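You operate a simulated robot arm through the tools that you are given. There is no shell and no other tool. Be economical: measure what you need, move in short steps, check, and stop when the job is done.

Carry out the task below with a simulated two-armed robot. There is one attempt and no reset: what you move stays moved.

Task
Pick up the red brush from the end table of the right bench with one hand, pass it to the other hand and put it on the top of the yellow table.

The check looks at the end state, three seconds after you hand in, the way a careful person would. Anything else that was tipped, shoved, dropped, spilled or broken makes it a failure.

Robot
Two 7-joint arms with four-finger grippers on one trunk, on a base that drives. Base frame: it is fixed to the floor where the robot stands at the start and does not move with it; the origin is under the middle of the robot, x ahead of it, y to its left, z up; the surface under the hand at the start is at about z = 840. Lengths are in mm, angles in rad, forces in N, time in s.
The left shoulder is at the start at [40, 181, 1154], the right one opposite. With the tool pointing down near the work surface each hand reaches from about 320 to 840 mm from the robot's upright axis, wherever it stands, measured 20 degrees to its own side. Places, roughly: top of the yellow table [2900, -2500, 800]. Payload 3.67 kg a hand.
The tool frame of a hand sits at the grasp point between the pads (the TCP): z along the fingers, y along the line on which they close. The tips reach 28 mm beyond it. The gripper opens to 112 mm. The gripper's body begins 73 mm behind the TCP.
Orientation is told as [roll, pitch, yaw] about the base's x, y, z axes, in that order, counted from this pose: with the fingers straight down and closing along the base's y, the tool's x points along the base's -x, its y along +y and its z along -z.

Tools
- The arms move only by the tool send_rows. It takes "left_rows", "right_rows" or both (then of equal length, played together; a hand with none holds still); each is a list of rows, each a list of 7 numbers: the shift along the base's x, y, z in units of 400 mm (1.0 is 400 mm), then the turn, a rotation vector about the base's x, y, z in units of 45 degrees (1.0 is 45 degrees), then the finger opening in cm, from 0 to 11.2. In form: [[x, y, z, ax, ay, az, hand], ...]. A call has 1 to 12 rows; each row is the pose to reach, as a shift and turn from the pose commanded when the call began. A call with a number of a shift or a turn outside -1 to 1 is refused whole. Each row takes 0.2 s and may step no farther than 50 mm and 0.15 rad from the row before; otherwise, or with a gripper value out of range, the whole call is refused. Where a pose cannot be reached the arm comes as near as it can. A force on the tool above 40 N (or 10 N above the force at the start of the call, whichever is more), or a blocked arm, ends the call early, and 0.2 s more pass. Each finger halts on what it meets, pressing with about 44 N; the grip force reading is that of the motor and also rises with nothing between the fingers. The clock runs only during rows and for 0.2 s after the last one: add rows that repeat a pose to give the fingers time. It gives the time, the measured TCP pose, the force on the tool (base axes), the opening and the grip force at its end, in the units of the frame above (readings bear some noise), with the torque about the TCP (base axes, N m) and any sound that the robot's microphone picked up.
- Cameras (640 x 400 px; columns grow to the right, rows downward): "scene" is now at [100.7, -35.5, 1375.7]; the picture's right is [-0.31, -0.95, 0.00], its down [-0.69, 0.22, -0.69] and it looks along [0.66, -0.21, -0.72] (base axes); focal length 267 px, centre (320, 200). "left" rides on the left gripper at [60, 18, -104] in its tool frame; the picture's right is [-0.29, 0.96, 0.00], its down [-0.80, -0.24, -0.55] and it looks along [-0.53, -0.16, 0.83] (tool axes); focal length 234 px, centre (320, 200). "right" rides on the right gripper at [60, -18, -104] in its tool frame; the picture's right is [0.29, 0.96, 0.00], its down [-0.80, 0.24, -0.55] and it looks along [-0.53, 0.16, 0.83] (tool axes); focal length 234 px, centre (320, 200). There is no depth. A picture from a camera that has moved, and an enlarged one, comes with that camera's place and axes in the base frame and with its lens. The place of the scene camera against the robot may be out by one fixed shift of up to 18 mm in any direction.
- camera(camera): a new picture of that camera. The clock stands still meanwhile.
- slide_trunk(by): slides the trunk up (or, below 0, down) by that many mm; the arms and the scene camera ride with it, the base frame stays. It gives what a move gives, with no picture.
- roll_base(legs): drives the robot by 1 to 6 legs, each [ahead, left, turn to the left] in mm, mm and rad, along the robot's own axes; the way and the turn of a leg run together, so that a leg with both is an arc; at most 1500 mm and 3.142 rad a leg. The arms and the cameras ride along, it lands a little off, and it stops where it bumps. It gives what a move gives.
- head_to(pan, tilt): turns the head with the scene camera to pan (to the left, within 1.501 rad either way) and tilt (down, from -0.506 to 1.204), counted from straight ahead of the robot. It gives what a move gives.
- enlarge(camera, box): a new picture of the part [left, top, right, bottom] of that camera's present view, enlarged. The clock stands still meanwhile.
- hand_in(): hands the job in; it is judged then, once.

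Work in short steps. Places have to be worked out from the pictures, the camera data and where the tool is seen: move nearer, look again, correct. Check each grasp and each placing, and mend what went wrong. You have 120 turns and 108 pictures in all, those below and enlarged ones among them. Open the grippers and draw the arms clear of the work before you hand the job in, unless the task says otherwise; then end with one line.

The tools are called after "Call:" as a command line: name --argument value ..., lists and objects as JSON in quotes. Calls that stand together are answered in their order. send_rows: Moves the arms, as the interface text tells. Its arguments: {"type":"object","properties":{"left_rows":{"type":"array","items":{"type":"array","items":{"type":"number"}}},"right_rows":{"type":"array","items":{"type":"array","items":{"type":"number"}}}},"required":[]} The other tools are called the same way: slide_trunk (by) slides the trunk up or down; roll_base (legs) drives the base; head_to (pan, tilt) turns the head that bears the scene camera; camera (camera) takes a picture; enlarge (camera, box) takes an enlarged picture of a part of a camera's view; hand_in () hands the job in.

At the start:

```text
t: 0.0
left_position: [414.3, 111.2, 1127.2]
left_ee_rot: [-0.001, 0.0, 0.0]
left_contact_force: [0.1, -0.6, 0.3]
left_moment: [0.03, 0.01, 0.0]
left_opening: 112.2
left_gripper_force: 0.0
right_position: [431.2, -328.9, 1070.7]
right_ee_rot: [0.001, -0.001, 0.0]
right_contact_force: [0.5, -0.2, -0.1]
right_moment: [0.04, -0.03, 0.01]
right_opening: 112.1
right_gripper_force: 0.0
trunk travel left (down, up): [-275.0, 239.0]
robot x, y, heading: [-0.2, 4.1, 0.002]
head pan, tilt: [-0.311, 0.803]
```

scene: 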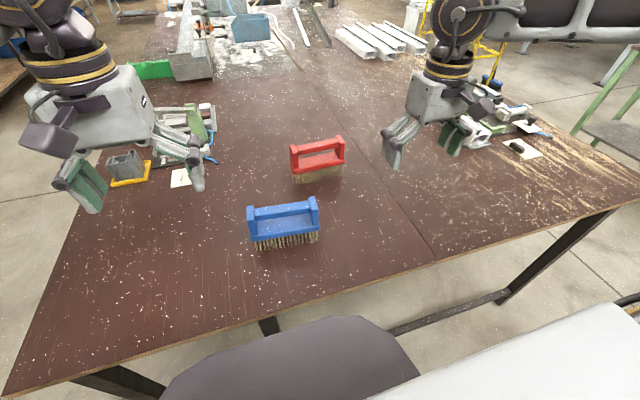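
right: 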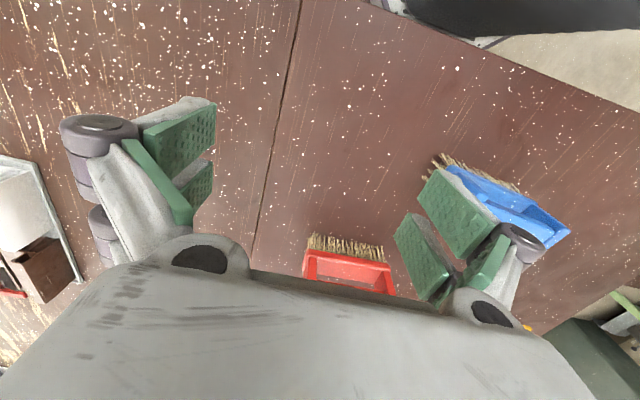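
left: 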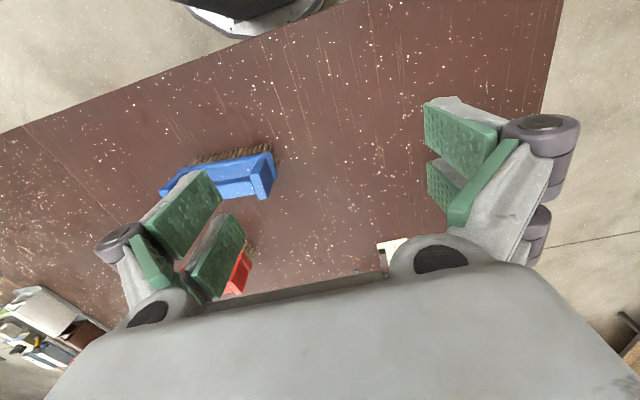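

The red brush appears near (730, -230, 870) on the brown table. I'll look around first, for the yellow table and the layout.

Call:
head_to --pan -0.7 --tilt 0.25

Call:
camera --camera "scene"

Call:
head_to --pan 0.3 --tilt 0.25

Call:
camera --camera "scene"

Call:
head_to --pan -1.5 --tilt 0.35

Call:
camera --camera "scene"

```text
t: 1.0
left_position: [413.9, 111.3, 1126.4]
left_ee_rot: [0.0, 0.0, 0.002]
left_contact_force: [-0.2, 0.1, 0.4]
left_moment: [0.04, 0.04, -0.01]
left_opening: 112.1
left_gripper_force: 0.0
right_position: [431.0, -328.2, 1071.0]
right_ee_rot: [0.001, 0.001, 0.0]
right_contact_force: [-0.6, 0.6, -0.6]
right_moment: [0.03, 0.01, 0.0]
right_opening: 112.0
right_gripper_force: 0.0
trunk travel left (down, up): [-275.0, 239.0]
robot x, y, heading: [2.5, 2.0, 0.001]
head pan, tilt: [-0.7, 0.25]
```

```text
104 pictures are left
camera scene: at [95.6, -71.0, 1425.0], right [-0.64, -0.77, 0.0], down [-0.19, 0.16, -0.97], along [0.74, -0.62, -0.25], focal length 267 px, centre (320, 200)
```

scene: 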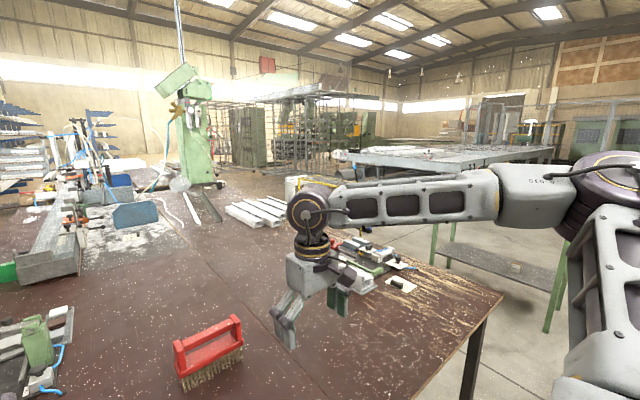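

```text
t: 2.2
left_position: [414.4, 110.9, 1126.5]
left_ee_rot: [-0.001, 0.0, 0.002]
left_contact_force: [-0.2, -0.1, 0.0]
left_moment: [0.0, 0.01, 0.01]
left_opening: 112.0
left_gripper_force: 0.1
right_position: [432.3, -328.8, 1070.5]
right_ee_rot: [-0.001, 0.001, 0.0]
right_contact_force: [0.1, 1.5, 0.4]
right_moment: [0.04, 0.0, 0.03]
right_opening: 112.0
right_gripper_force: 0.0
trunk travel left (down, up): [-275.0, 239.0]
robot x, y, heading: [-0.4, 1.4, 0.003]
head pan, tilt: [0.3, 0.25]
```

```text
103 pictures are left
camera scene: at [113.4, 16.7, 1425.1], right [0.29, -0.96, 0.0], down [-0.24, -0.07, -0.97], along [0.93, 0.29, -0.25], focal length 267 px, centre (320, 200)
```

scene: 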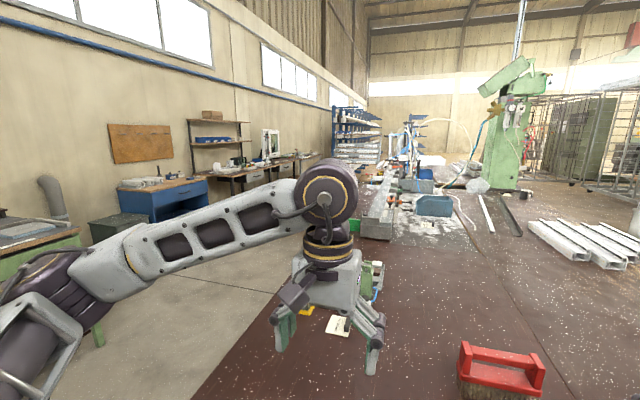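

```text
t: 4.0
left_position: [414.9, 110.5, 1126.5]
left_ee_rot: [0.001, 0.0, 0.002]
left_contact_force: [-0.2, 0.2, 0.0]
left_moment: [0.02, -0.02, -0.01]
left_opening: 111.9
left_gripper_force: 0.0
right_position: [432.1, -328.3, 1069.6]
right_ee_rot: [0.0, 0.002, 0.0]
right_contact_force: [0.2, 1.0, 0.3]
right_moment: [0.0, -0.01, -0.01]
right_opening: 111.8
right_gripper_force: 0.2
trunk travel left (down, up): [-275.0, 239.0]
robot x, y, heading: [4.7, 3.6, -0.005]
head pan, tilt: [-1.499, 0.351]
```

```text
102 pictures are left
camera scene: at [30.9, -103.7, 1415.7], right [-1.0, -0.07, 0.0], down [-0.03, 0.34, -0.94], along [0.07, -0.94, -0.34], focal length 267 px, centre (320, 200)
```

scene: 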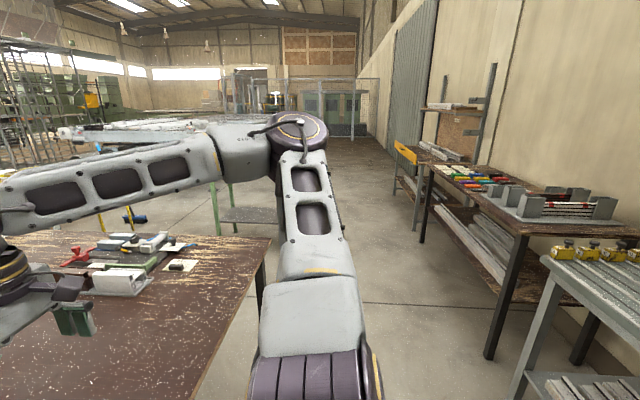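

The yellow table lies behind the right arm. Now I'll take a close look at the brush.

Call:
head_to --pan -0.3 --tilt 0.7

Call:
enlarge --camera "scene" --box '[220, 120, 420, 245]'

Call:
enlarge --camera "right" --box '[260, 200, 460, 325]'

```text
t: 5.4
left_position: [415.1, 110.8, 1125.9]
left_ee_rot: [0.0, 0.0, 0.002]
left_contact_force: [0.7, 0.2, -0.1]
left_moment: [0.01, -0.02, 0.05]
left_opening: 111.8
left_gripper_force: 0.0
right_position: [432.8, -327.9, 1070.8]
right_ee_rot: [0.0, 0.001, 0.0]
right_contact_force: [0.4, 0.0, 0.2]
right_moment: [0.04, 0.01, -0.03]
right_opening: 112.0
right_gripper_force: 0.0
trunk travel left (down, up): [-275.0, 239.0]
robot x, y, heading: [0.4, -1.0, 0.0]
head pan, tilt: [-0.3, 0.7]
```

```text
3.20 times, centred on (320, 182) of scene
camera zoom: at [105.3, -36.1, 1384.3], right [-0.3, -0.96, 0.0], down [-0.62, 0.19, -0.76], along [0.73, -0.23, -0.64], focal length 856 px, centre (320, 256)
```

zoom: 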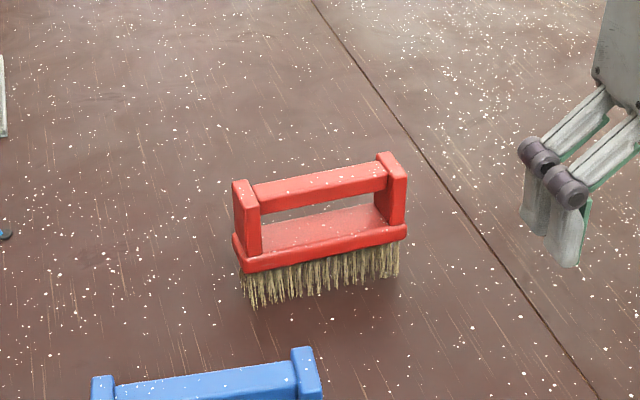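

```text
3.20 times, centred on (360, 262) of right
camera zoom: at [371.8, -345.3, 1174.2], right [-0.29, 0.96, 0.0], down [0.8, 0.24, 0.55], along [0.53, 0.16, -0.83], focal length 749 px, centre (192, 0)
```

zoom: 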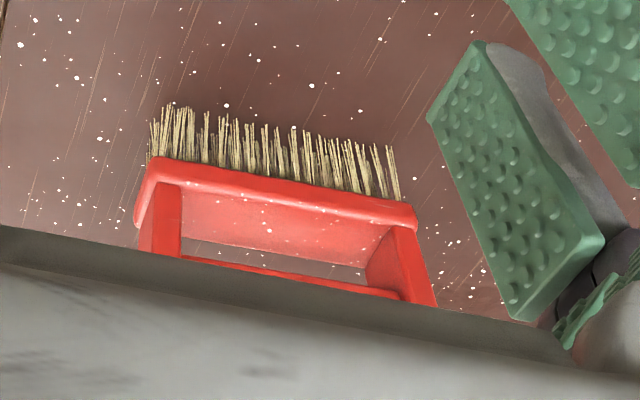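

Brush stands bristles-down, long axis roughly along y, centre near (690, -205). I bring the right hand nearer at height for a better wrist-camera view.

Call:
send_rows --right_rows '[[0.09, 0.06, 0.02, 0, 0, 0, 11.2], [0.18, 0.12, 0.04, 0, 0, 0, 11.2], [0.27, 0.18, 0.06, 0, 0, 0, 11.2], [0.35, 0.25, 0.08, 0, 0, 0, 11.2], [0.35, 0.25, 0.08, 0, 0, 0, 11.2]]'

Call:
camera --camera "right"

```text
t: 6.6
left_position: [412.5, 108.5, 1127.0]
left_ee_rot: [-0.001, 0.0, 0.002]
left_contact_force: [-0.1, -0.9, 1.1]
left_moment: [-0.01, -0.03, -0.02]
left_opening: 112.1
left_gripper_force: 0.1
right_position: [568.9, -228.9, 1100.8]
right_ee_rot: [0.0, 0.0, 0.001]
right_contact_force: [1.4, 0.4, 0.2]
right_moment: [0.05, -0.03, -0.02]
right_opening: 112.2
right_gripper_force: 0.0
trunk travel left (down, up): [-275.0, 239.0]
robot x, y, heading: [2.7, -1.9, 0.001]
head pan, tilt: [-0.3, 0.7]
```

```text
99 pictures are left
camera right: at [510.8, -246.1, 1204.0], right [-0.29, 0.96, 0.0], down [0.8, 0.24, 0.55], along [0.53, 0.16, -0.83], focal length 234 px, centre (320, 200)
```

right: 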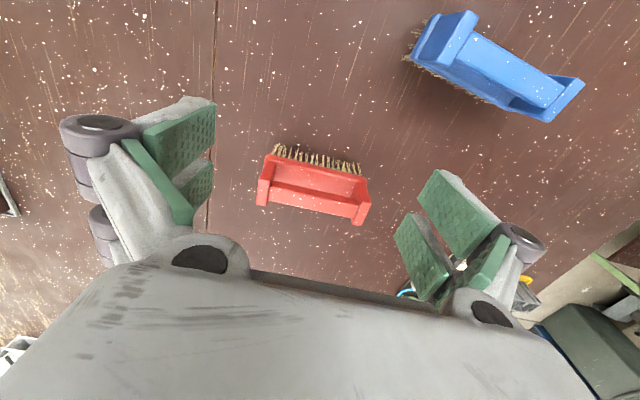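

Call:
enlarge --camera "right" --box '[230, 130, 400, 236]'

```text
3.76 times, centred on (315, 183) of right
camera zoom: at [510.8, -246.1, 1204.0], right [-0.29, 0.96, 0.0], down [0.8, 0.24, 0.55], along [0.53, 0.16, -0.83], focal length 882 px, centre (339, 264)
```

zoom: 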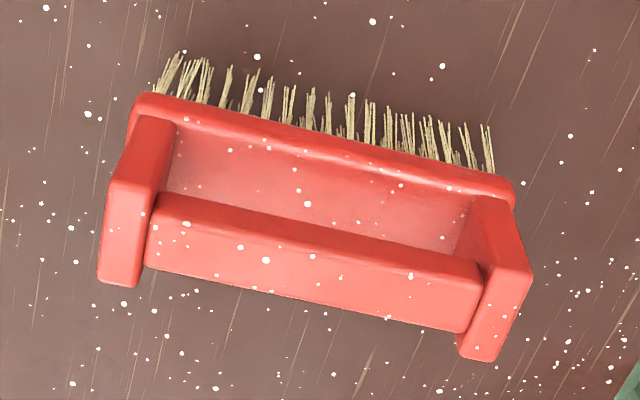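

Brush: plate about y −283…−122, handle top z ≈ 938, bar centre x ≈ 688. I yaw the right hand +90° so its fingers close along x across the bar.

Call:
send_rows --right_rows '[[0, 0, 0, 0, 0, 0.17, 11.2], [0, 0, 0, 0, 0, 0.34, 11.2], [0, 0, 0, 0, 0, 0.51, 11.2], [0, 0, 0, 0, 0, 0.68, 11.2], [0, 0, 0, 0, 0, 0.85, 11.2], [0, 0, 0, 0, 0, 1.0, 11.2]]'

Call:
send_rows --right_rows '[[0.05, 0, 0, 0, 0, 0.17, 11.2], [0.1, 0, 0, 0, 0, 0.34, 11.2], [0.15, 0, 0, 0, 0, 0.51, 11.2], [0.2, 0, 0, 0, 0, 0.68, 11.2], [0.25, 0, 0, 0, 0, 0.85, 11.2], [0.298, 0.0, -0.05, 0, 0, 1.0, 11.2], [0.298, 0.0, -0.1, 0, 0, 1.0, 11.2], [0.298, 0.0, -0.1, 0, 0, 1.0, 11.2]]'

Call:
camera --camera "right"

Call:
camera --camera "scene"

```text
t: 8.0
left_position: [414.3, 113.3, 1125.9]
left_ee_rot: [-0.004, 0.001, 0.003]
left_contact_force: [-0.1, 1.3, 0.1]
left_moment: [-0.08, 0.01, 0.01]
left_opening: 112.2
left_gripper_force: 0.0
right_position: [546.3, -205.5, 1102.7]
right_ee_rot: [-0.009, 0.004, 0.772]
right_contact_force: [0.7, 0.6, 1.0]
right_moment: [-0.08, -0.02, -0.01]
right_opening: 111.9
right_gripper_force: 0.0
right hand out of reach, approached as far as the arm can: row 6
trunk travel left (down, up): [-275.0, 239.0]
robot x, y, heading: [-0.9, 0.7, -0.004]
head pan, tilt: [-0.3, 0.7]
```

```text
t: 9.8
left_position: [414.5, 111.9, 1126.0]
left_ee_rot: [0.001, 0.0, 0.002]
left_contact_force: [-0.2, 0.1, 0.2]
left_moment: [0.01, -0.02, -0.03]
left_opening: 111.5
left_gripper_force: 0.1
right_position: [379.6, -31.4, 1028.2]
right_ee_rot: [-0.072, 0.016, 1.424]
right_contact_force: [-0.9, 0.0, -0.6]
right_moment: [0.01, 0.0, 0.01]
right_opening: 112.2
right_gripper_force: 0.0
right hand out of reach, approached as far as the arm can: row 1, 2, 3, 4, 5, 6, 7, 8
trunk travel left (down, up): [-275.0, 239.0]
robot x, y, heading: [2.1, -3.4, 0.0]
head pan, tilt: [-0.3, 0.7]
```

```text
97 pictures are left
camera right: at [381.6, -89.1, 1134.0], right [-0.99, -0.15, -0.06], down [-0.16, 0.84, 0.52], along [-0.02, 0.52, -0.85], focal length 234 px, centre (320, 200)
```

right: 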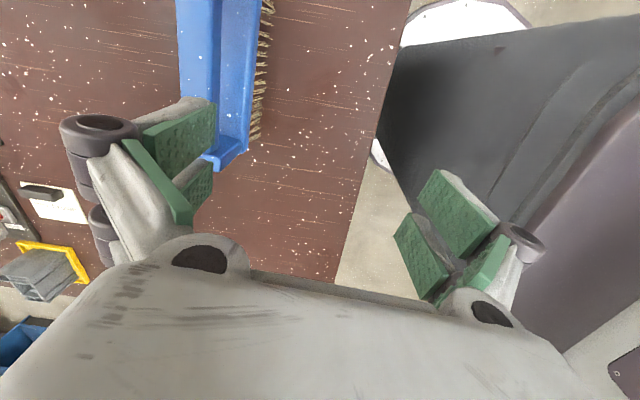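

```text
96 pictures are left
camera scene: at [105.3, -35.6, 1384.3], right [-0.3, -0.96, 0.0], down [-0.62, 0.19, -0.76], along [0.73, -0.23, -0.64], focal length 267 px, centre (320, 200)
```

scene: 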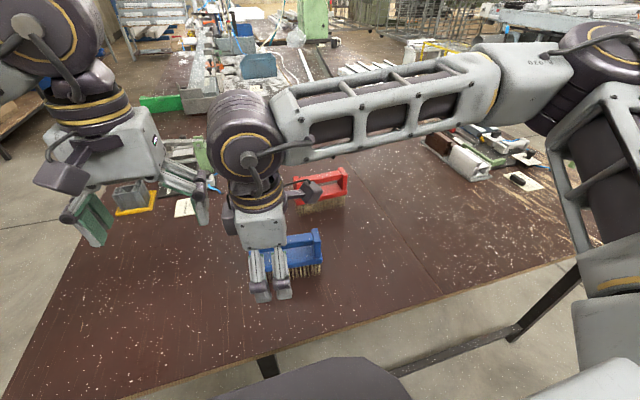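

+90° yaw runs out of reach on this arm. I reverse, and will then try −90° yaw instead.

Call:
send_rows --right_rows '[[0, 0, 0.1, 0, 0, 0, 11.2], [-0.05, 0, 0.1, 0, 0, -0.17, 11.2], [-0.1, 0, 0.1, 0, 0, -0.34, 11.2], [-0.15, 0, 0.1, 0, 0, -0.51, 11.2], [-0.2, 0, 0.1, 0, 0, -0.68, 11.2], [-0.25, 0, 0.1, 0, 0, -0.85, 11.2], [-0.3, 0, 0.1, 0, 0, -1.0, 11.2]]'

```text
t: 11.4
left_position: [413.8, 111.3, 1126.5]
left_ee_rot: [0.0, 0.002, 0.002]
left_contact_force: [-0.4, -0.7, -0.1]
left_moment: [-0.03, -0.02, 0.02]
left_opening: 111.8
left_gripper_force: 0.1
right_position: [253.2, -43.8, 1068.6]
right_ee_rot: [-0.073, 0.017, 0.636]
right_contact_force: [0.1, -0.2, -0.1]
right_moment: [0.0, -0.04, -0.02]
right_opening: 112.1
right_gripper_force: 0.2
right hand out of reach, approached as far as the arm can: row 7
trunk travel left (down, up): [-275.0, 239.0]
robot x, y, heading: [0.2, -0.1, -0.001]
head pan, tilt: [-0.3, 0.7]
```

The shift counts from the reached pose. I move right hand outward while unwinding the yaw.

Call:
send_rows --right_rows '[[0.05, -0.09, 0, 0.0, 0, -0.15, 11.2], [0.1, -0.18, 0, 0.0, 0, -0.3, 11.2], [0.15, -0.27, 0, 0.03, 0, -0.45, 11.2], [0.22, -0.36, 0, 0.05, 0, -0.6, 11.2], [0.3, -0.45, 0, 0.07, 0, -0.75, 11.2], [0.38, -0.52, 0, 0.09, 0, -0.81, 11.2], [0.46, -0.58, 0.0, 0.09, 0, -0.81, 11.2], [0.46, -0.58, 0.0, 0.09, 0, -0.81, 11.2]]'

```text
t: 13.2
left_position: [413.1, 111.4, 1126.0]
left_ee_rot: [0.001, 0.0, 0.001]
left_contact_force: [-0.4, -0.3, -0.8]
left_moment: [0.01, -0.01, 0.0]
left_opening: 111.9
left_gripper_force: 0.1
right_position: [437.9, -277.0, 1065.1]
right_ee_rot: [-0.007, -0.005, 0.002]
right_contact_force: [0.1, 0.1, -0.4]
right_moment: [-0.04, 0.0, -0.02]
right_opening: 112.1
right_gripper_force: 0.0
trunk travel left (down, up): [-275.0, 239.0]
robot x, y, heading: [3.6, 0.3, -0.004]
head pan, tilt: [-0.3, 0.7]
```

Clean again. Now yaw −90° while moving slightly up and ahead.

Call:
send_rows --right_rows '[[0.04, 0, 0.02, 0, 0, -0.17, 11.2], [0.08, 0, 0.04, 0, 0, -0.34, 11.2], [0.12, 0, 0.06, 0, 0, -0.51, 11.2], [0.16, 0, 0.06, 0, 0, -0.68, 11.2], [0.2, 0, 0.06, 0, 0, -0.85, 11.2], [0.24, 0, 0.06, 0, 0, -1.0, 11.2]]'

Call:
send_rows --right_rows '[[0, 0, 0, 0, 0, -0.17, 11.2], [0, 0, 0, 0, 0, -0.34, 11.2], [0, 0, 0, 0, 0, -0.51, 11.2], [0, 0, 0, 0, 0, -0.68, 11.2], [0, 0, 0, 0, 0, -0.85, 11.2], [0, 0, 0, 0, 0, -1.0, 11.2], [0, 0, 0, 0, 0, -1.0, 11.2]]'

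```text
t: 14.6
left_position: [415.2, 111.5, 1125.8]
left_ee_rot: [-0.001, 0.003, 0.001]
left_contact_force: [0.5, 0.1, -0.9]
left_moment: [-0.01, 0.0, 0.03]
left_opening: 111.8
left_gripper_force: 0.1
right_position: [532.9, -274.9, 1088.9]
right_ee_rot: [-0.007, -0.006, -0.786]
right_contact_force: [0.4, 1.0, -0.6]
right_moment: [-0.01, 0.0, 0.01]
right_opening: 111.9
right_gripper_force: 0.1
trunk travel left (down, up): [-275.0, 239.0]
robot x, y, heading: [4.1, 1.6, -0.002]
head pan, tilt: [-0.3, 0.7]
```

```text
t: 16.2
left_position: [414.0, 110.5, 1126.8]
left_ee_rot: [0.0, 0.001, 0.001]
left_contact_force: [0.0, 0.0, -0.1]
left_moment: [0.01, 0.01, 0.0]
left_opening: 111.8
left_gripper_force: 0.0
right_position: [534.5, -274.4, 1088.0]
right_ee_rot: [-0.006, -0.002, -1.569]
right_contact_force: [0.2, 0.2, -0.4]
right_moment: [0.0, -0.02, 0.02]
right_opening: 112.1
right_gripper_force: 0.0
trunk travel left (down, up): [-275.0, 239.0]
robot x, y, heading: [1.2, -3.2, 0.006]
head pan, tilt: [-0.3, 0.7]
```

−90° yaw works. Plan: right hand leans 45° outward and grips the right end post of the brush, leaving the bar centre free for the left hand. Hover first.

Call:
send_rows --right_rows '[[0.06, 0, 0, 0.17, 0, 0, 11.2], [0.13, 0, 0, 0.34, 0, 0, 11.2], [0.2, 0, 0, 0.51, 0, 0, 11.2], [0.27, -0.01, -0.04, 0.68, 0, 0, 11.2], [0.33, -0.02, -0.08, 0.85, 0, 0, 11.2], [0.385, -0.03, -0.12, 1.0, 0, 0, 11.2], [0.385, -0.03, -0.12, 1.0, 0, 0, 11.2]]'

Call:
camera --camera "right"

Call:
camera --camera "scene"

```text
t: 17.8
left_position: [414.0, 110.8, 1126.4]
left_ee_rot: [0.0, 0.0, 0.002]
left_contact_force: [-1.3, -0.4, -0.1]
left_moment: [0.0, -0.03, 0.01]
left_opening: 111.9
left_gripper_force: 0.0
right_position: [686.3, -283.7, 1042.9]
right_ee_rot: [0.0, 0.781, -1.566]
right_contact_force: [-0.5, 0.0, 0.2]
right_moment: [-0.02, 0.0, -0.05]
right_opening: 112.0
right_gripper_force: 0.0
trunk travel left (down, up): [-275.0, 239.0]
robot x, y, heading: [-0.8, -3.0, 0.003]
head pan, tilt: [-0.3, 0.7]
```

```text
95 pictures are left
camera right: at [667.9, -313.5, 1159.0], right [0.96, 0.21, 0.2], down [0.25, -0.95, -0.17], along [0.16, 0.21, -0.96], focal length 234 px, centre (320, 200)
```

right: 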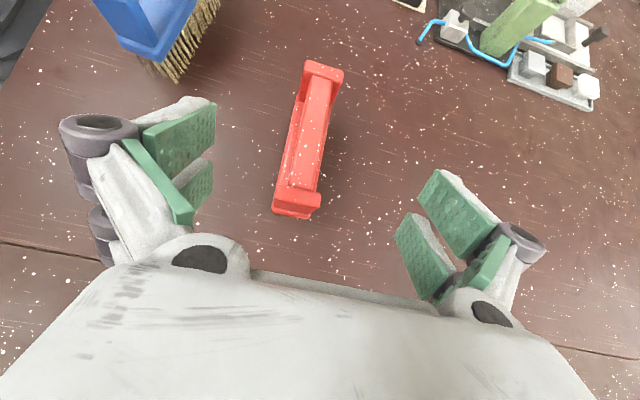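

```text
94 pictures are left
camera scene: at [104.4, -35.6, 1384.4], right [-0.3, -0.96, 0.0], down [-0.61, 0.19, -0.77], along [0.73, -0.23, -0.64], focal length 267 px, centre (320, 200)
```

scene: 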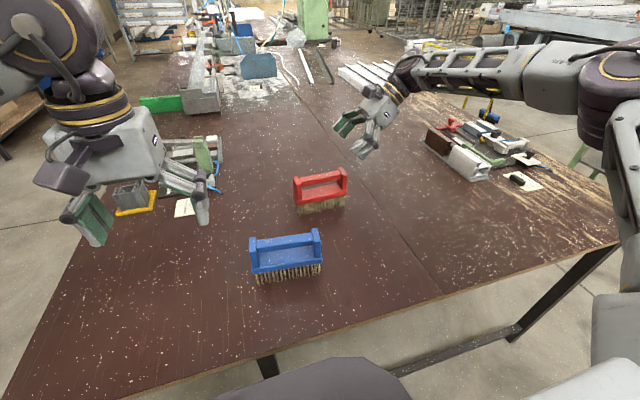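

Call:
enlarge --camera "right" --box '[230, 50, 390, 230]'

```text
2.22 times, centred on (310, 140) of right
camera zoom: at [667.9, -313.5, 1159.0], right [0.96, 0.21, 0.2], down [0.25, -0.95, -0.17], along [0.16, 0.21, -0.96], focal length 520 px, centre (342, 333)
```

zoom: 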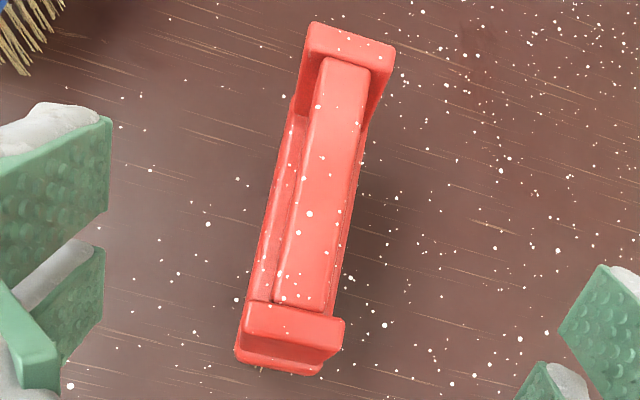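

Brush axis now well measured: right post top centre (684, −268), left (678, −122), top z ≈ 938, slight yaw +0.04. Lower to grip the right post.

Call:
send_rows --right_rows '[[-0.001, 0.01, -0.08, 0, 0, 0.05, 11.2], [-0.003, 0.02, -0.16, 0, 0, 0.05, 11.2], [-0.005, 0.03, -0.25, 0, 0, 0.05, 11.2], [-0.006, 0.039, -0.32, 0, 0, 0.05, 11.2], [-0.006, 0.039, -0.32, 0, 0, 0.05, 11.2]]'

Call:
camera --camera "right"

Call:
enlarge --camera "scene" --box '[250, 100, 450, 225]'

```text
t: 19.0
left_position: [414.0, 110.3, 1126.8]
left_ee_rot: [-0.001, -0.001, 0.002]
left_contact_force: [0.6, -0.1, 0.4]
left_moment: [-0.03, 0.0, 0.0]
left_opening: 112.3
left_gripper_force: 0.0
right_position: [680.2, -268.5, 913.1]
right_ee_rot: [0.0, 0.781, -1.527]
right_contact_force: [0.0, 0.1, 0.3]
right_moment: [-0.02, -0.03, 0.01]
right_opening: 111.9
right_gripper_force: 0.1
right hand out of reach, approached as far as the arm can: row 4, 5
trunk travel left (down, up): [-275.0, 239.0]
robot x, y, heading: [0.4, 0.9, 0.001]
head pan, tilt: [-0.3, 0.7]
```

```text
92 pictures are left
camera right: at [663.5, -297.9, 1028.8], right [0.95, 0.25, 0.2], down [0.28, -0.94, -0.17], along [0.15, 0.22, -0.96], focal length 234 px, centre (320, 200)
```

right: 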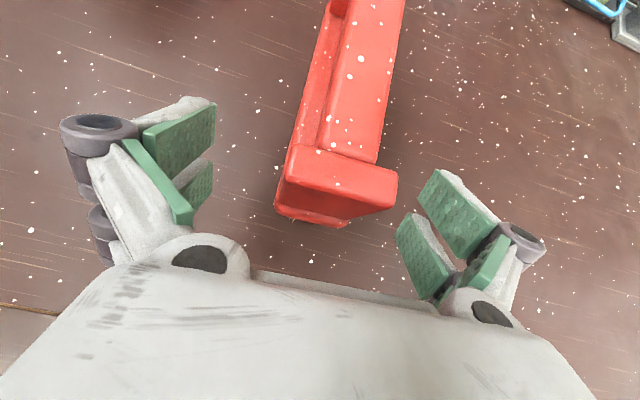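

```text
3.20 times, centred on (350, 162) of scene
camera zoom: at [105.0, -36.0, 1384.3], right [-0.3, -0.96, 0.0], down [-0.62, 0.19, -0.76], along [0.73, -0.23, -0.64], focal length 856 px, centre (224, 320)
```

zoom: 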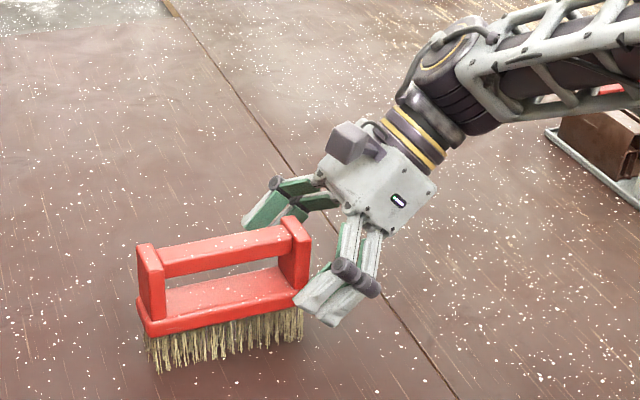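

The fingers straddle the post but sit ~5 mm short in x at the reach limit. I nudge the base ahead slightly to centre.

Call:
roll_base --legs '[[7, 0, 0]]'

Call:
enlarge --camera "right" --box '[160, 80, 500, 292]'

```text
t: 19.8
left_position: [420.1, 111.6, 1127.8]
left_ee_rot: [0.0, -0.001, 0.001]
left_contact_force: [1.3, -0.5, 0.1]
left_moment: [0.01, -0.03, -0.01]
left_opening: 112.0
left_gripper_force: 0.0
right_position: [686.1, -267.4, 915.0]
right_ee_rot: [0.002, 0.78, -1.528]
right_contact_force: [-0.8, -0.4, 1.2]
right_moment: [0.02, -0.02, -0.03]
right_opening: 112.0
right_gripper_force: 0.1
trunk travel left (down, up): [-275.0, 239.0]
robot x, y, heading: [9.5, -0.2, 0.004]
head pan, tilt: [-0.3, 0.7]
```

```text
1.88 times, centred on (330, 186) of right
camera zoom: at [669.5, -297.7, 1029.7], right [0.95, 0.25, 0.2], down [0.28, -0.94, -0.17], along [0.15, 0.22, -0.96], focal length 441 px, centre (301, 226)
```

zoom: 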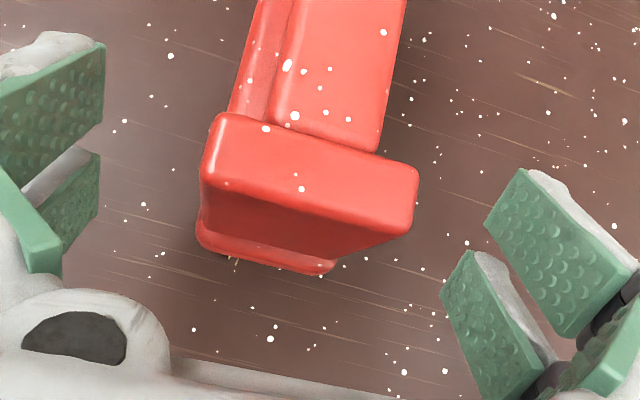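

Post centred between the pads. Close the right gripper.

Call:
send_rows --right_rows '[[0, 0, 0, 0, 0, 0, 7.5], [0, 0, 0, 0, 0, 0, 5.5], [0, 0, 0, 0, 0, 0, 4.0], [0, 0, 0, 0, 0, 0, 2.0], [0, 0, 0, 0, 0, 0, 2.0], [0, 0, 0, 0, 0, 0, 2.0]]'

Call:
enlarge --camera "right" --box '[160, 80, 500, 292]'

Call:
enlarge --camera "scene" --box '[250, 100, 450, 225]'

```text
t: 21.2
left_position: [422.7, 109.7, 1126.9]
left_ee_rot: [0.0, 0.0, 0.002]
left_contact_force: [0.5, 0.5, -0.5]
left_moment: [0.01, 0.02, 0.0]
left_opening: 112.2
left_gripper_force: 0.1
right_position: [687.8, -267.9, 913.2]
right_ee_rot: [0.0, 0.779, -1.528]
right_contact_force: [-0.1, -0.7, -0.5]
right_moment: [0.13, -0.03, -0.06]
right_opening: 45.6
right_gripper_force: 44.4
trunk travel left (down, up): [-275.0, 239.0]
robot x, y, heading: [5.8, 1.0, -0.002]
head pan, tilt: [-0.3, 0.7]
```

```text
1.88 times, centred on (330, 186) of right
camera zoom: at [670.7, -297.9, 1028.8], right [0.95, 0.25, 0.2], down [0.28, -0.94, -0.17], along [0.15, 0.22, -0.96], focal length 441 px, centre (301, 226)
```

zoom: 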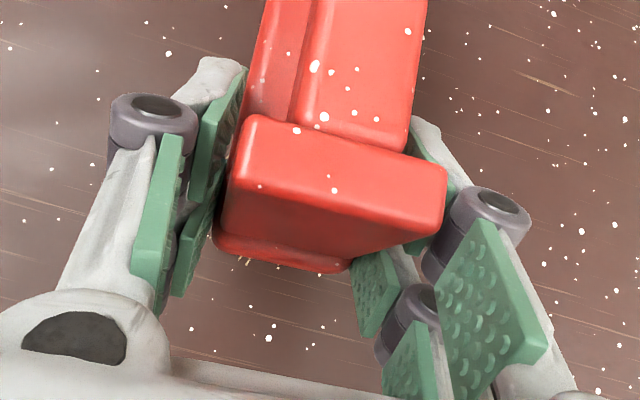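

```text
3.20 times, centred on (350, 162) of scene
camera zoom: at [112.2, -36.1, 1384.3], right [-0.3, -0.96, 0.0], down [-0.62, 0.19, -0.76], along [0.73, -0.23, -0.64], focal length 856 px, centre (224, 320)
```

zoom: 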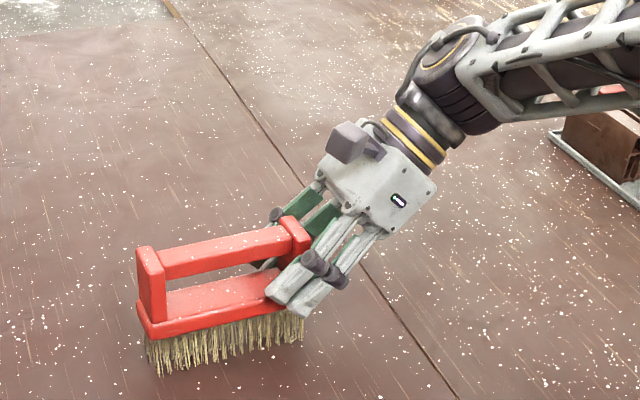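

Firm grip (45.6 mm, 44 N). Lift slightly and check for tilting.

Call:
send_rows --right_rows '[[0, 0, 0.03, 0, 0, 0, 2.0], [0, 0, 0.06, 0, 0, 0, 2.0], [0, 0, 0.1, 0, 0, 0, 2.0], [0, 0, 0.15, 0, 0, 0, 2.0], [0, 0, 0.15, 0, 0, 0, 2.0]]'

Call:
enlarge --camera "scene" --box '[200, 80, 456, 240]'

```text
t: 22.4
left_position: [421.5, 110.3, 1126.4]
left_ee_rot: [-0.001, 0.002, 0.002]
left_contact_force: [-0.2, 1.4, 0.5]
left_moment: [-0.01, 0.02, -0.04]
left_opening: 112.1
left_gripper_force: 0.1
right_position: [690.2, -266.5, 973.8]
right_ee_rot: [-0.002, 0.781, -1.529]
right_contact_force: [0.5, -1.0, -2.5]
right_moment: [-0.11, -0.01, 0.0]
right_opening: 45.9
right_gripper_force: 43.7
trunk travel left (down, up): [-275.0, 239.0]
robot x, y, heading: [9.1, -1.3, 0.001]
head pan, tilt: [-0.3, 0.7]
```

```text
2.50 times, centred on (328, 160) of scene
camera zoom: at [112.8, -36.3, 1384.2], right [-0.3, -0.96, 0.0], down [-0.62, 0.19, -0.76], along [0.73, -0.23, -0.64], focal length 669 px, centre (300, 300)
```

zoom: 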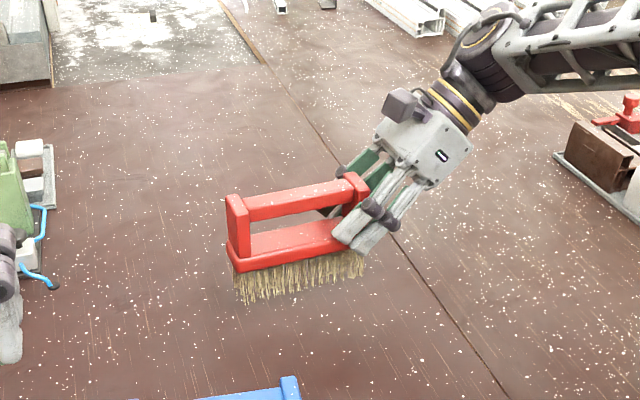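

The brush holds level. Move it to a mid handover spot (≈560, −113, 1100 for the right TCP) while the left hand starts its +90° yaw, moved outward.

Call:
send_rows --right_rows '[[0, 0, 0.1, 0, 0, 0, 2.0], [-0.065, 0.07, 0.15, 0, 0, 0, 2.0], [-0.13, 0.15, 0.2, 0, 0, 0, 2.0], [-0.195, 0.23, 0.25, 0, 0, 0, 2.0], [-0.26, 0.31, 0.29, 0, 0, 0, 2.0], [-0.325, 0.382, 0.315, 0, 0, 0, 2.0], [-0.325, 0.382, 0.315, 0, 0, 0, 2.0]]' --left_rows '[[0.03, 0.04, 0.0, 0, 0, 0.17, 11.2], [0.06, 0.08, 0.0, 0, 0, 0.34, 11.2], [0.1, 0.12, 0.0, 0, 0, 0.51, 11.2], [0.13, 0.15, 0.0, 0, 0, 0.68, 11.2], [0.17, 0.18, 0.0, 0, 0, 0.85, 11.2], [0.2, 0.2, 0.0, 0, 0, 1.0, 11.2], [0.2, 0.2, 0.0, 0, 0, 1.0, 11.2]]'

Call:
send_rows --left_rows '[[0, 0, 0.03, 0, 0, 0.17, 11.2], [0, 0, 0.06, 0, 0, 0.34, 11.2], [0, 0, 0.09, 0, 0, 0.51, 11.2], [0, 0, 0.12, 0, 0, 0.68, 11.2], [0, 0, 0.15, 0, 0, 0.85, 11.2], [0, 0, 0.2, 0, 0, 1.0, 11.2], [0, 0, 0.2, 0, 0, 1.0, 11.2]]'

Call:
camera --camera "scene"

```text
t: 24.0
left_position: [502.7, 193.0, 1124.7]
left_ee_rot: [-0.002, -0.001, 0.787]
left_contact_force: [0.0, 0.6, -0.1]
left_moment: [0.07, 0.01, 0.02]
left_opening: 112.0
left_gripper_force: 0.1
right_position: [557.9, -111.9, 1100.5]
right_ee_rot: [-0.002, 0.78, -1.529]
right_contact_force: [0.4, -1.2, -1.5]
right_moment: [-0.15, 0.04, -0.01]
right_opening: 45.6
right_gripper_force: 44.2
trunk travel left (down, up): [-275.0, 239.0]
robot x, y, heading: [6.3, -1.4, 0.0]
head pan, tilt: [-0.3, 0.7]
```

```text
t: 25.6
left_position: [502.5, 191.9, 1206.5]
left_ee_rot: [-0.002, 0.0, 1.573]
left_contact_force: [-0.4, -0.3, -0.3]
left_moment: [-0.03, 0.02, 0.01]
left_opening: 111.9
left_gripper_force: 0.0
right_position: [557.5, -111.1, 1099.5]
right_ee_rot: [-0.002, 0.781, -1.529]
right_contact_force: [-0.7, 0.0, -2.7]
right_moment: [-0.13, 0.02, 0.04]
right_opening: 45.6
right_gripper_force: 44.1
trunk travel left (down, up): [-275.0, 239.0]
robot x, y, heading: [10.7, 1.5, -0.003]
head pan, tilt: [-0.3, 0.7]
```

```text
86 pictures are left
camera scene: at [112.7, -35.7, 1384.2], right [-0.3, -0.96, 0.0], down [-0.62, 0.19, -0.76], along [0.73, -0.23, -0.64], focal length 267 px, centre (320, 200)
```

scene: 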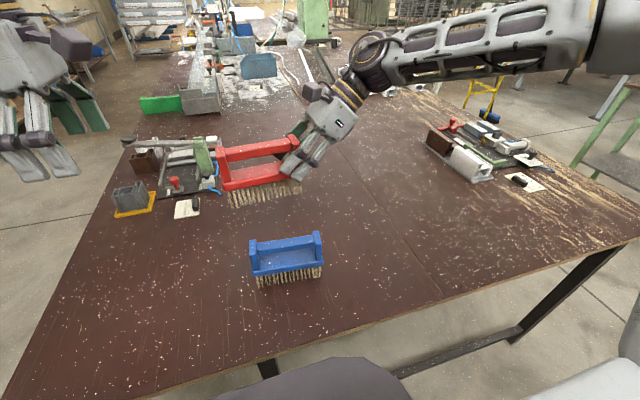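

Brush stable in air; bar centre should be near (554, −38, 1112). I lean the left hand 20° outward and hover over the bar.

Call:
send_rows --left_rows '[[0.03, -0.1, 0.03, -0.15, 0, 0, 11.2], [0.06, -0.2, 0.06, -0.3, 0, 0, 11.2], [0.09, -0.3, 0.08, -0.44, 0, 0, 11.2], [0.11, -0.4, 0.1, -0.44, 0, 0, 11.2], [0.13, -0.5, 0.1, -0.44, 0, 0, 11.2], [0.13, -0.5, 0.1, -0.44, 0, 0, 11.2]]'

Call:
camera --camera "left"

Call:
camera --camera "scene"

```text
t: 27.0
left_position: [553.2, -8.0, 1250.1]
left_ee_rot: [0.001, 0.347, 1.573]
left_contact_force: [-0.4, 0.8, -0.7]
left_moment: [-0.02, 0.0, -0.01]
left_opening: 112.1
left_gripper_force: 0.1
right_position: [558.3, -109.0, 1100.2]
right_ee_rot: [-0.002, 0.781, -1.527]
right_contact_force: [-1.0, 0.0, -2.2]
right_moment: [-0.18, 0.02, -0.01]
right_opening: 45.8
right_gripper_force: 43.6
trunk travel left (down, up): [-275.0, 239.0]
robot x, y, heading: [2.8, -3.5, 0.003]
head pan, tilt: [-0.3, 0.7]
```

```text
85 pictures are left
camera left: at [534.5, -29.2, 1368.4], right [-0.96, 0.27, -0.1], down [0.24, 0.94, 0.25], along [0.16, 0.22, -0.96], focal length 234 px, centre (320, 200)
```

left: 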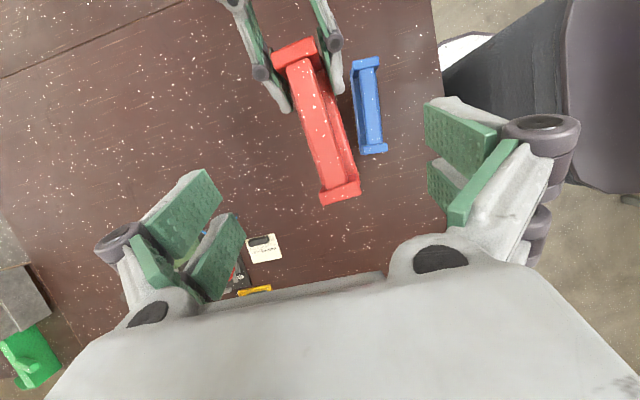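

```text
84 pictures are left
camera scene: at [112.2, -34.6, 1384.3], right [-0.3, -0.96, 0.0], down [-0.62, 0.19, -0.76], along [0.73, -0.23, -0.64], focal length 267 px, centre (320, 200)
```

scene: 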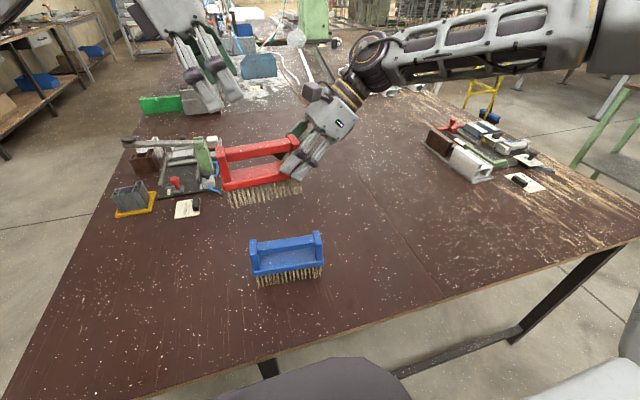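

Left camera puts the bar from (559, −109) to (551, 13). I descend the left hand over the bar at y ≈ −33, TCP z ≈ 1117.

Call:
send_rows --left_rows '[[0.001, -0.015, -0.08, 0, 0, 0.06, 11.2], [0.002, -0.03, -0.16, 0, 0, 0.06, 11.2], [0.002, -0.045, -0.24, 0, 0, 0.06, 11.2], [0.002, -0.06, -0.3, 0, 0, 0.06, 11.2], [0.002, -0.0625, -0.333, 0, 0, 0.06, 11.2], [0.002, -0.0625, -0.333, 0, 0, 0.06, 11.2]]'

Call:
camera --camera "left"

Call:
enlarge --camera "scene" --box '[150, 50, 406, 210]'

```text
t: 28.4
left_position: [552.9, -34.0, 1115.9]
left_ee_rot: [0.001, 0.346, 1.621]
left_contact_force: [0.5, 0.5, -1.0]
left_moment: [-0.02, 0.01, 0.0]
left_opening: 112.1
left_gripper_force: 0.0
right_position: [558.2, -110.5, 1100.8]
right_ee_rot: [-0.001, 0.781, -1.525]
right_contact_force: [0.2, 0.4, -2.2]
right_moment: [-0.15, 0.02, -0.02]
right_opening: 45.7
right_gripper_force: 43.7
trunk travel left (down, up): [-275.0, 239.0]
robot x, y, heading: [8.8, -0.4, 0.004]
head pan, tilt: [-0.3, 0.7]
```

```text
83 pictures are left
camera left: at [536.3, -56.3, 1234.3], right [-0.97, 0.22, -0.1], down [0.19, 0.95, 0.25], along [0.15, 0.22, -0.96], focal length 234 px, centre (320, 200)
```

left: 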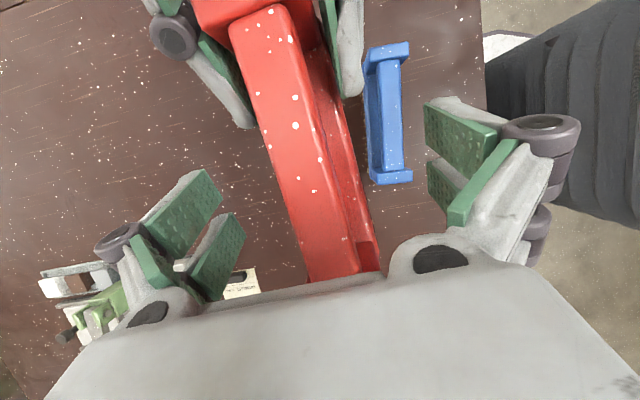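

```text
2.50 times, centred on (278, 130) of scene
camera zoom: at [112.3, -36.1, 1384.3], right [-0.3, -0.96, 0.0], down [-0.62, 0.19, -0.76], along [0.73, -0.23, -0.64], focal length 669 px, centre (425, 375)
```

zoom: 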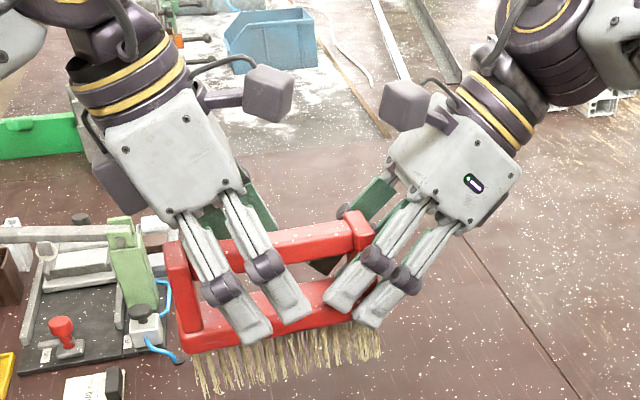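

Well aligned, cameras clear. Close the left gripper on the bar.

Call:
send_rows --left_rows '[[0, 0, 0, 0, 0, 0, 8.0], [0, 0, 0, 0, 0, 0, 5.5], [0, 0, 0, 0, 0, 0, 3.5], [0, 0, 0, 0, 0, 0, 1.5], [0, 0, 0, 0, 0, 0, 0.5], [0, 0, 0, 0, 0, 0, 0.5], [0, 0, 0, 0, 0, 0, 0.5]]'

Call:
enlarge --camera "left" --box '[160, 50, 480, 250]'

Call:
enlarge --camera "scene" --box '[150, 50, 406, 210]'

```text
t: 30.0
left_position: [551.6, -32.8, 1115.2]
left_ee_rot: [-0.001, 0.346, 1.621]
left_contact_force: [3.3, 0.2, 0.0]
left_moment: [0.05, -0.17, 0.06]
left_opening: 45.4
left_gripper_force: 44.0
right_position: [557.4, -110.7, 1099.3]
right_ee_rot: [-0.001, 0.78, -1.526]
right_contact_force: [-4.8, -1.8, -2.1]
right_moment: [-0.17, 0.09, 0.24]
right_opening: 45.5
right_gripper_force: 44.0
trunk travel left (down, up): [-275.0, 239.0]
robot x, y, heading: [8.9, -0.4, -0.005]
head pan, tilt: [-0.3, 0.7]
```

```text
2.00 times, centred on (320, 150) of left
camera zoom: at [536.5, -56.1, 1234.5], right [-0.97, 0.22, -0.1], down [0.19, 0.95, 0.25], along [0.15, 0.22, -0.96], focal length 468 px, centre (320, 300)
```

zoom: 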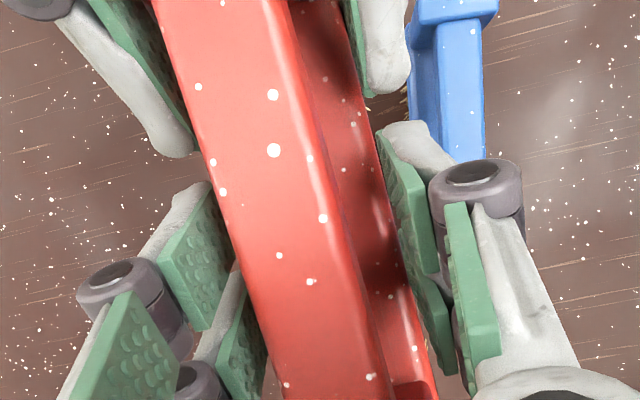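

```text
2.50 times, centred on (278, 130) of scene
camera zoom: at [112.3, -36.0, 1384.3], right [-0.3, -0.96, 0.0], down [-0.62, 0.19, -0.76], along [0.73, -0.23, -0.64], focal length 669 px, centre (425, 375)
```

zoom: 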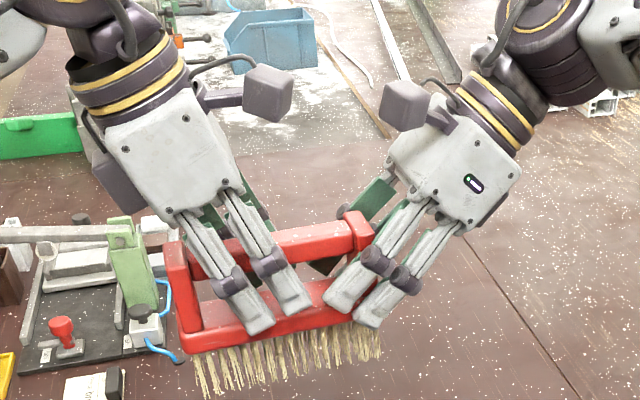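

Both hands grip firmly (44 N each). Open the right gripper and watch whether the left holds.

Call:
send_rows --right_rows '[[0, 0, 0, 0, 0, 0, 5.5], [0, 0, 0, 0, 0, 0, 7.0], [0, 0, 0, 0, 0, 0, 9.0], [0, 0, 0, 0, 0, 0, 9.0]]'

Call:
enlarge --camera "scene" --box '[150, 50, 406, 210]'

```text
t: 31.0
left_position: [553.5, -33.9, 1117.5]
left_ee_rot: [0.001, 0.344, 1.619]
left_contact_force: [-0.4, 0.0, 0.1]
left_moment: [0.02, -0.01, -0.02]
left_opening: 45.0
left_gripper_force: 43.8
right_position: [557.9, -111.4, 1100.1]
right_ee_rot: [-0.001, 0.779, -1.528]
right_contact_force: [0.6, -0.3, 0.4]
right_moment: [-0.02, 0.01, -0.01]
right_opening: 89.7
right_gripper_force: 0.1
trunk travel left (down, up): [-275.0, 239.0]
robot x, y, heading: [8.6, 2.0, 0.005]
head pan, tilt: [-0.3, 0.7]
```

```text
2.50 times, centred on (278, 130) of scene
camera zoom: at [112.4, -36.0, 1384.3], right [-0.3, -0.96, 0.0], down [-0.62, 0.19, -0.76], along [0.73, -0.23, -0.64], focal length 669 px, centre (425, 375)
```

zoom: 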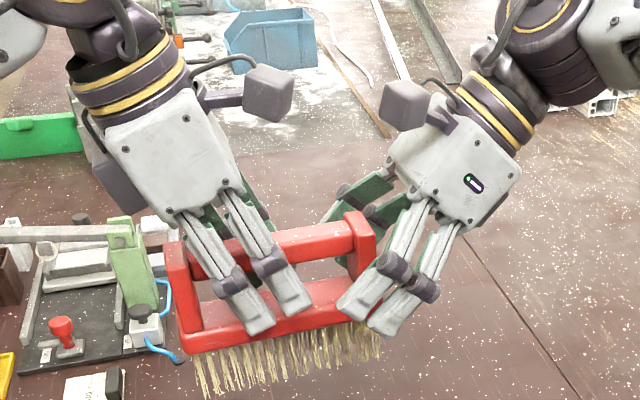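

Brush stays with the left. Withdraw the right hand back along its fingers.

Call:
send_rows --right_rows '[[0, -0.06, 0.06, 0, 0, 0, 9.0], [0, -0.12, 0.12, 0, 0, 0, 9.0], [0, -0.2, 0.18, 0, 0, 0, 9.0], [0, -0.3, 0.2, 0, 0, 0, 9.0], [0, -0.4, 0.2, 0, 0, 0, 9.0]]'

Call:
camera --camera "scene"

```text
t: 32.2
left_position: [553.2, -35.3, 1115.0]
left_ee_rot: [0.0, 0.344, 1.619]
left_contact_force: [0.0, -0.4, 1.0]
left_moment: [0.05, -0.04, 0.03]
left_opening: 45.4
left_gripper_force: 44.3
right_position: [557.0, -276.9, 1178.4]
right_ee_rot: [-0.001, 0.781, -1.527]
right_contact_force: [0.3, 0.2, -0.6]
right_moment: [0.02, 0.01, 0.0]
right_opening: 89.9
right_gripper_force: 0.0
trunk travel left (down, up): [-275.0, 239.0]
robot x, y, heading: [2.2, -2.1, 0.002]
head pan, tilt: [-0.3, 0.7]
```

```text
78 pictures are left
camera scene: at [112.6, -37.1, 1384.2], right [-0.3, -0.96, 0.0], down [-0.62, 0.19, -0.76], along [0.73, -0.23, -0.64], focal length 267 px, centre (320, 200)
```

scene: 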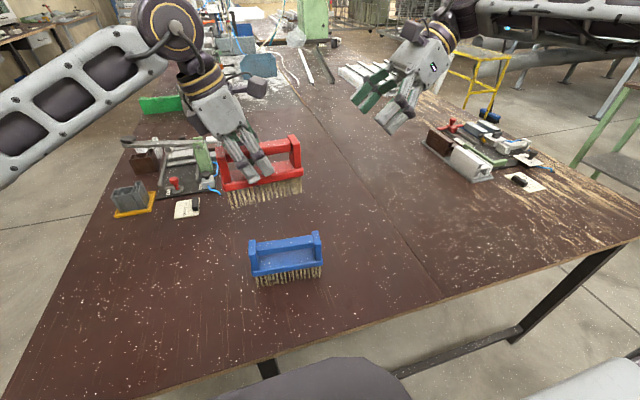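

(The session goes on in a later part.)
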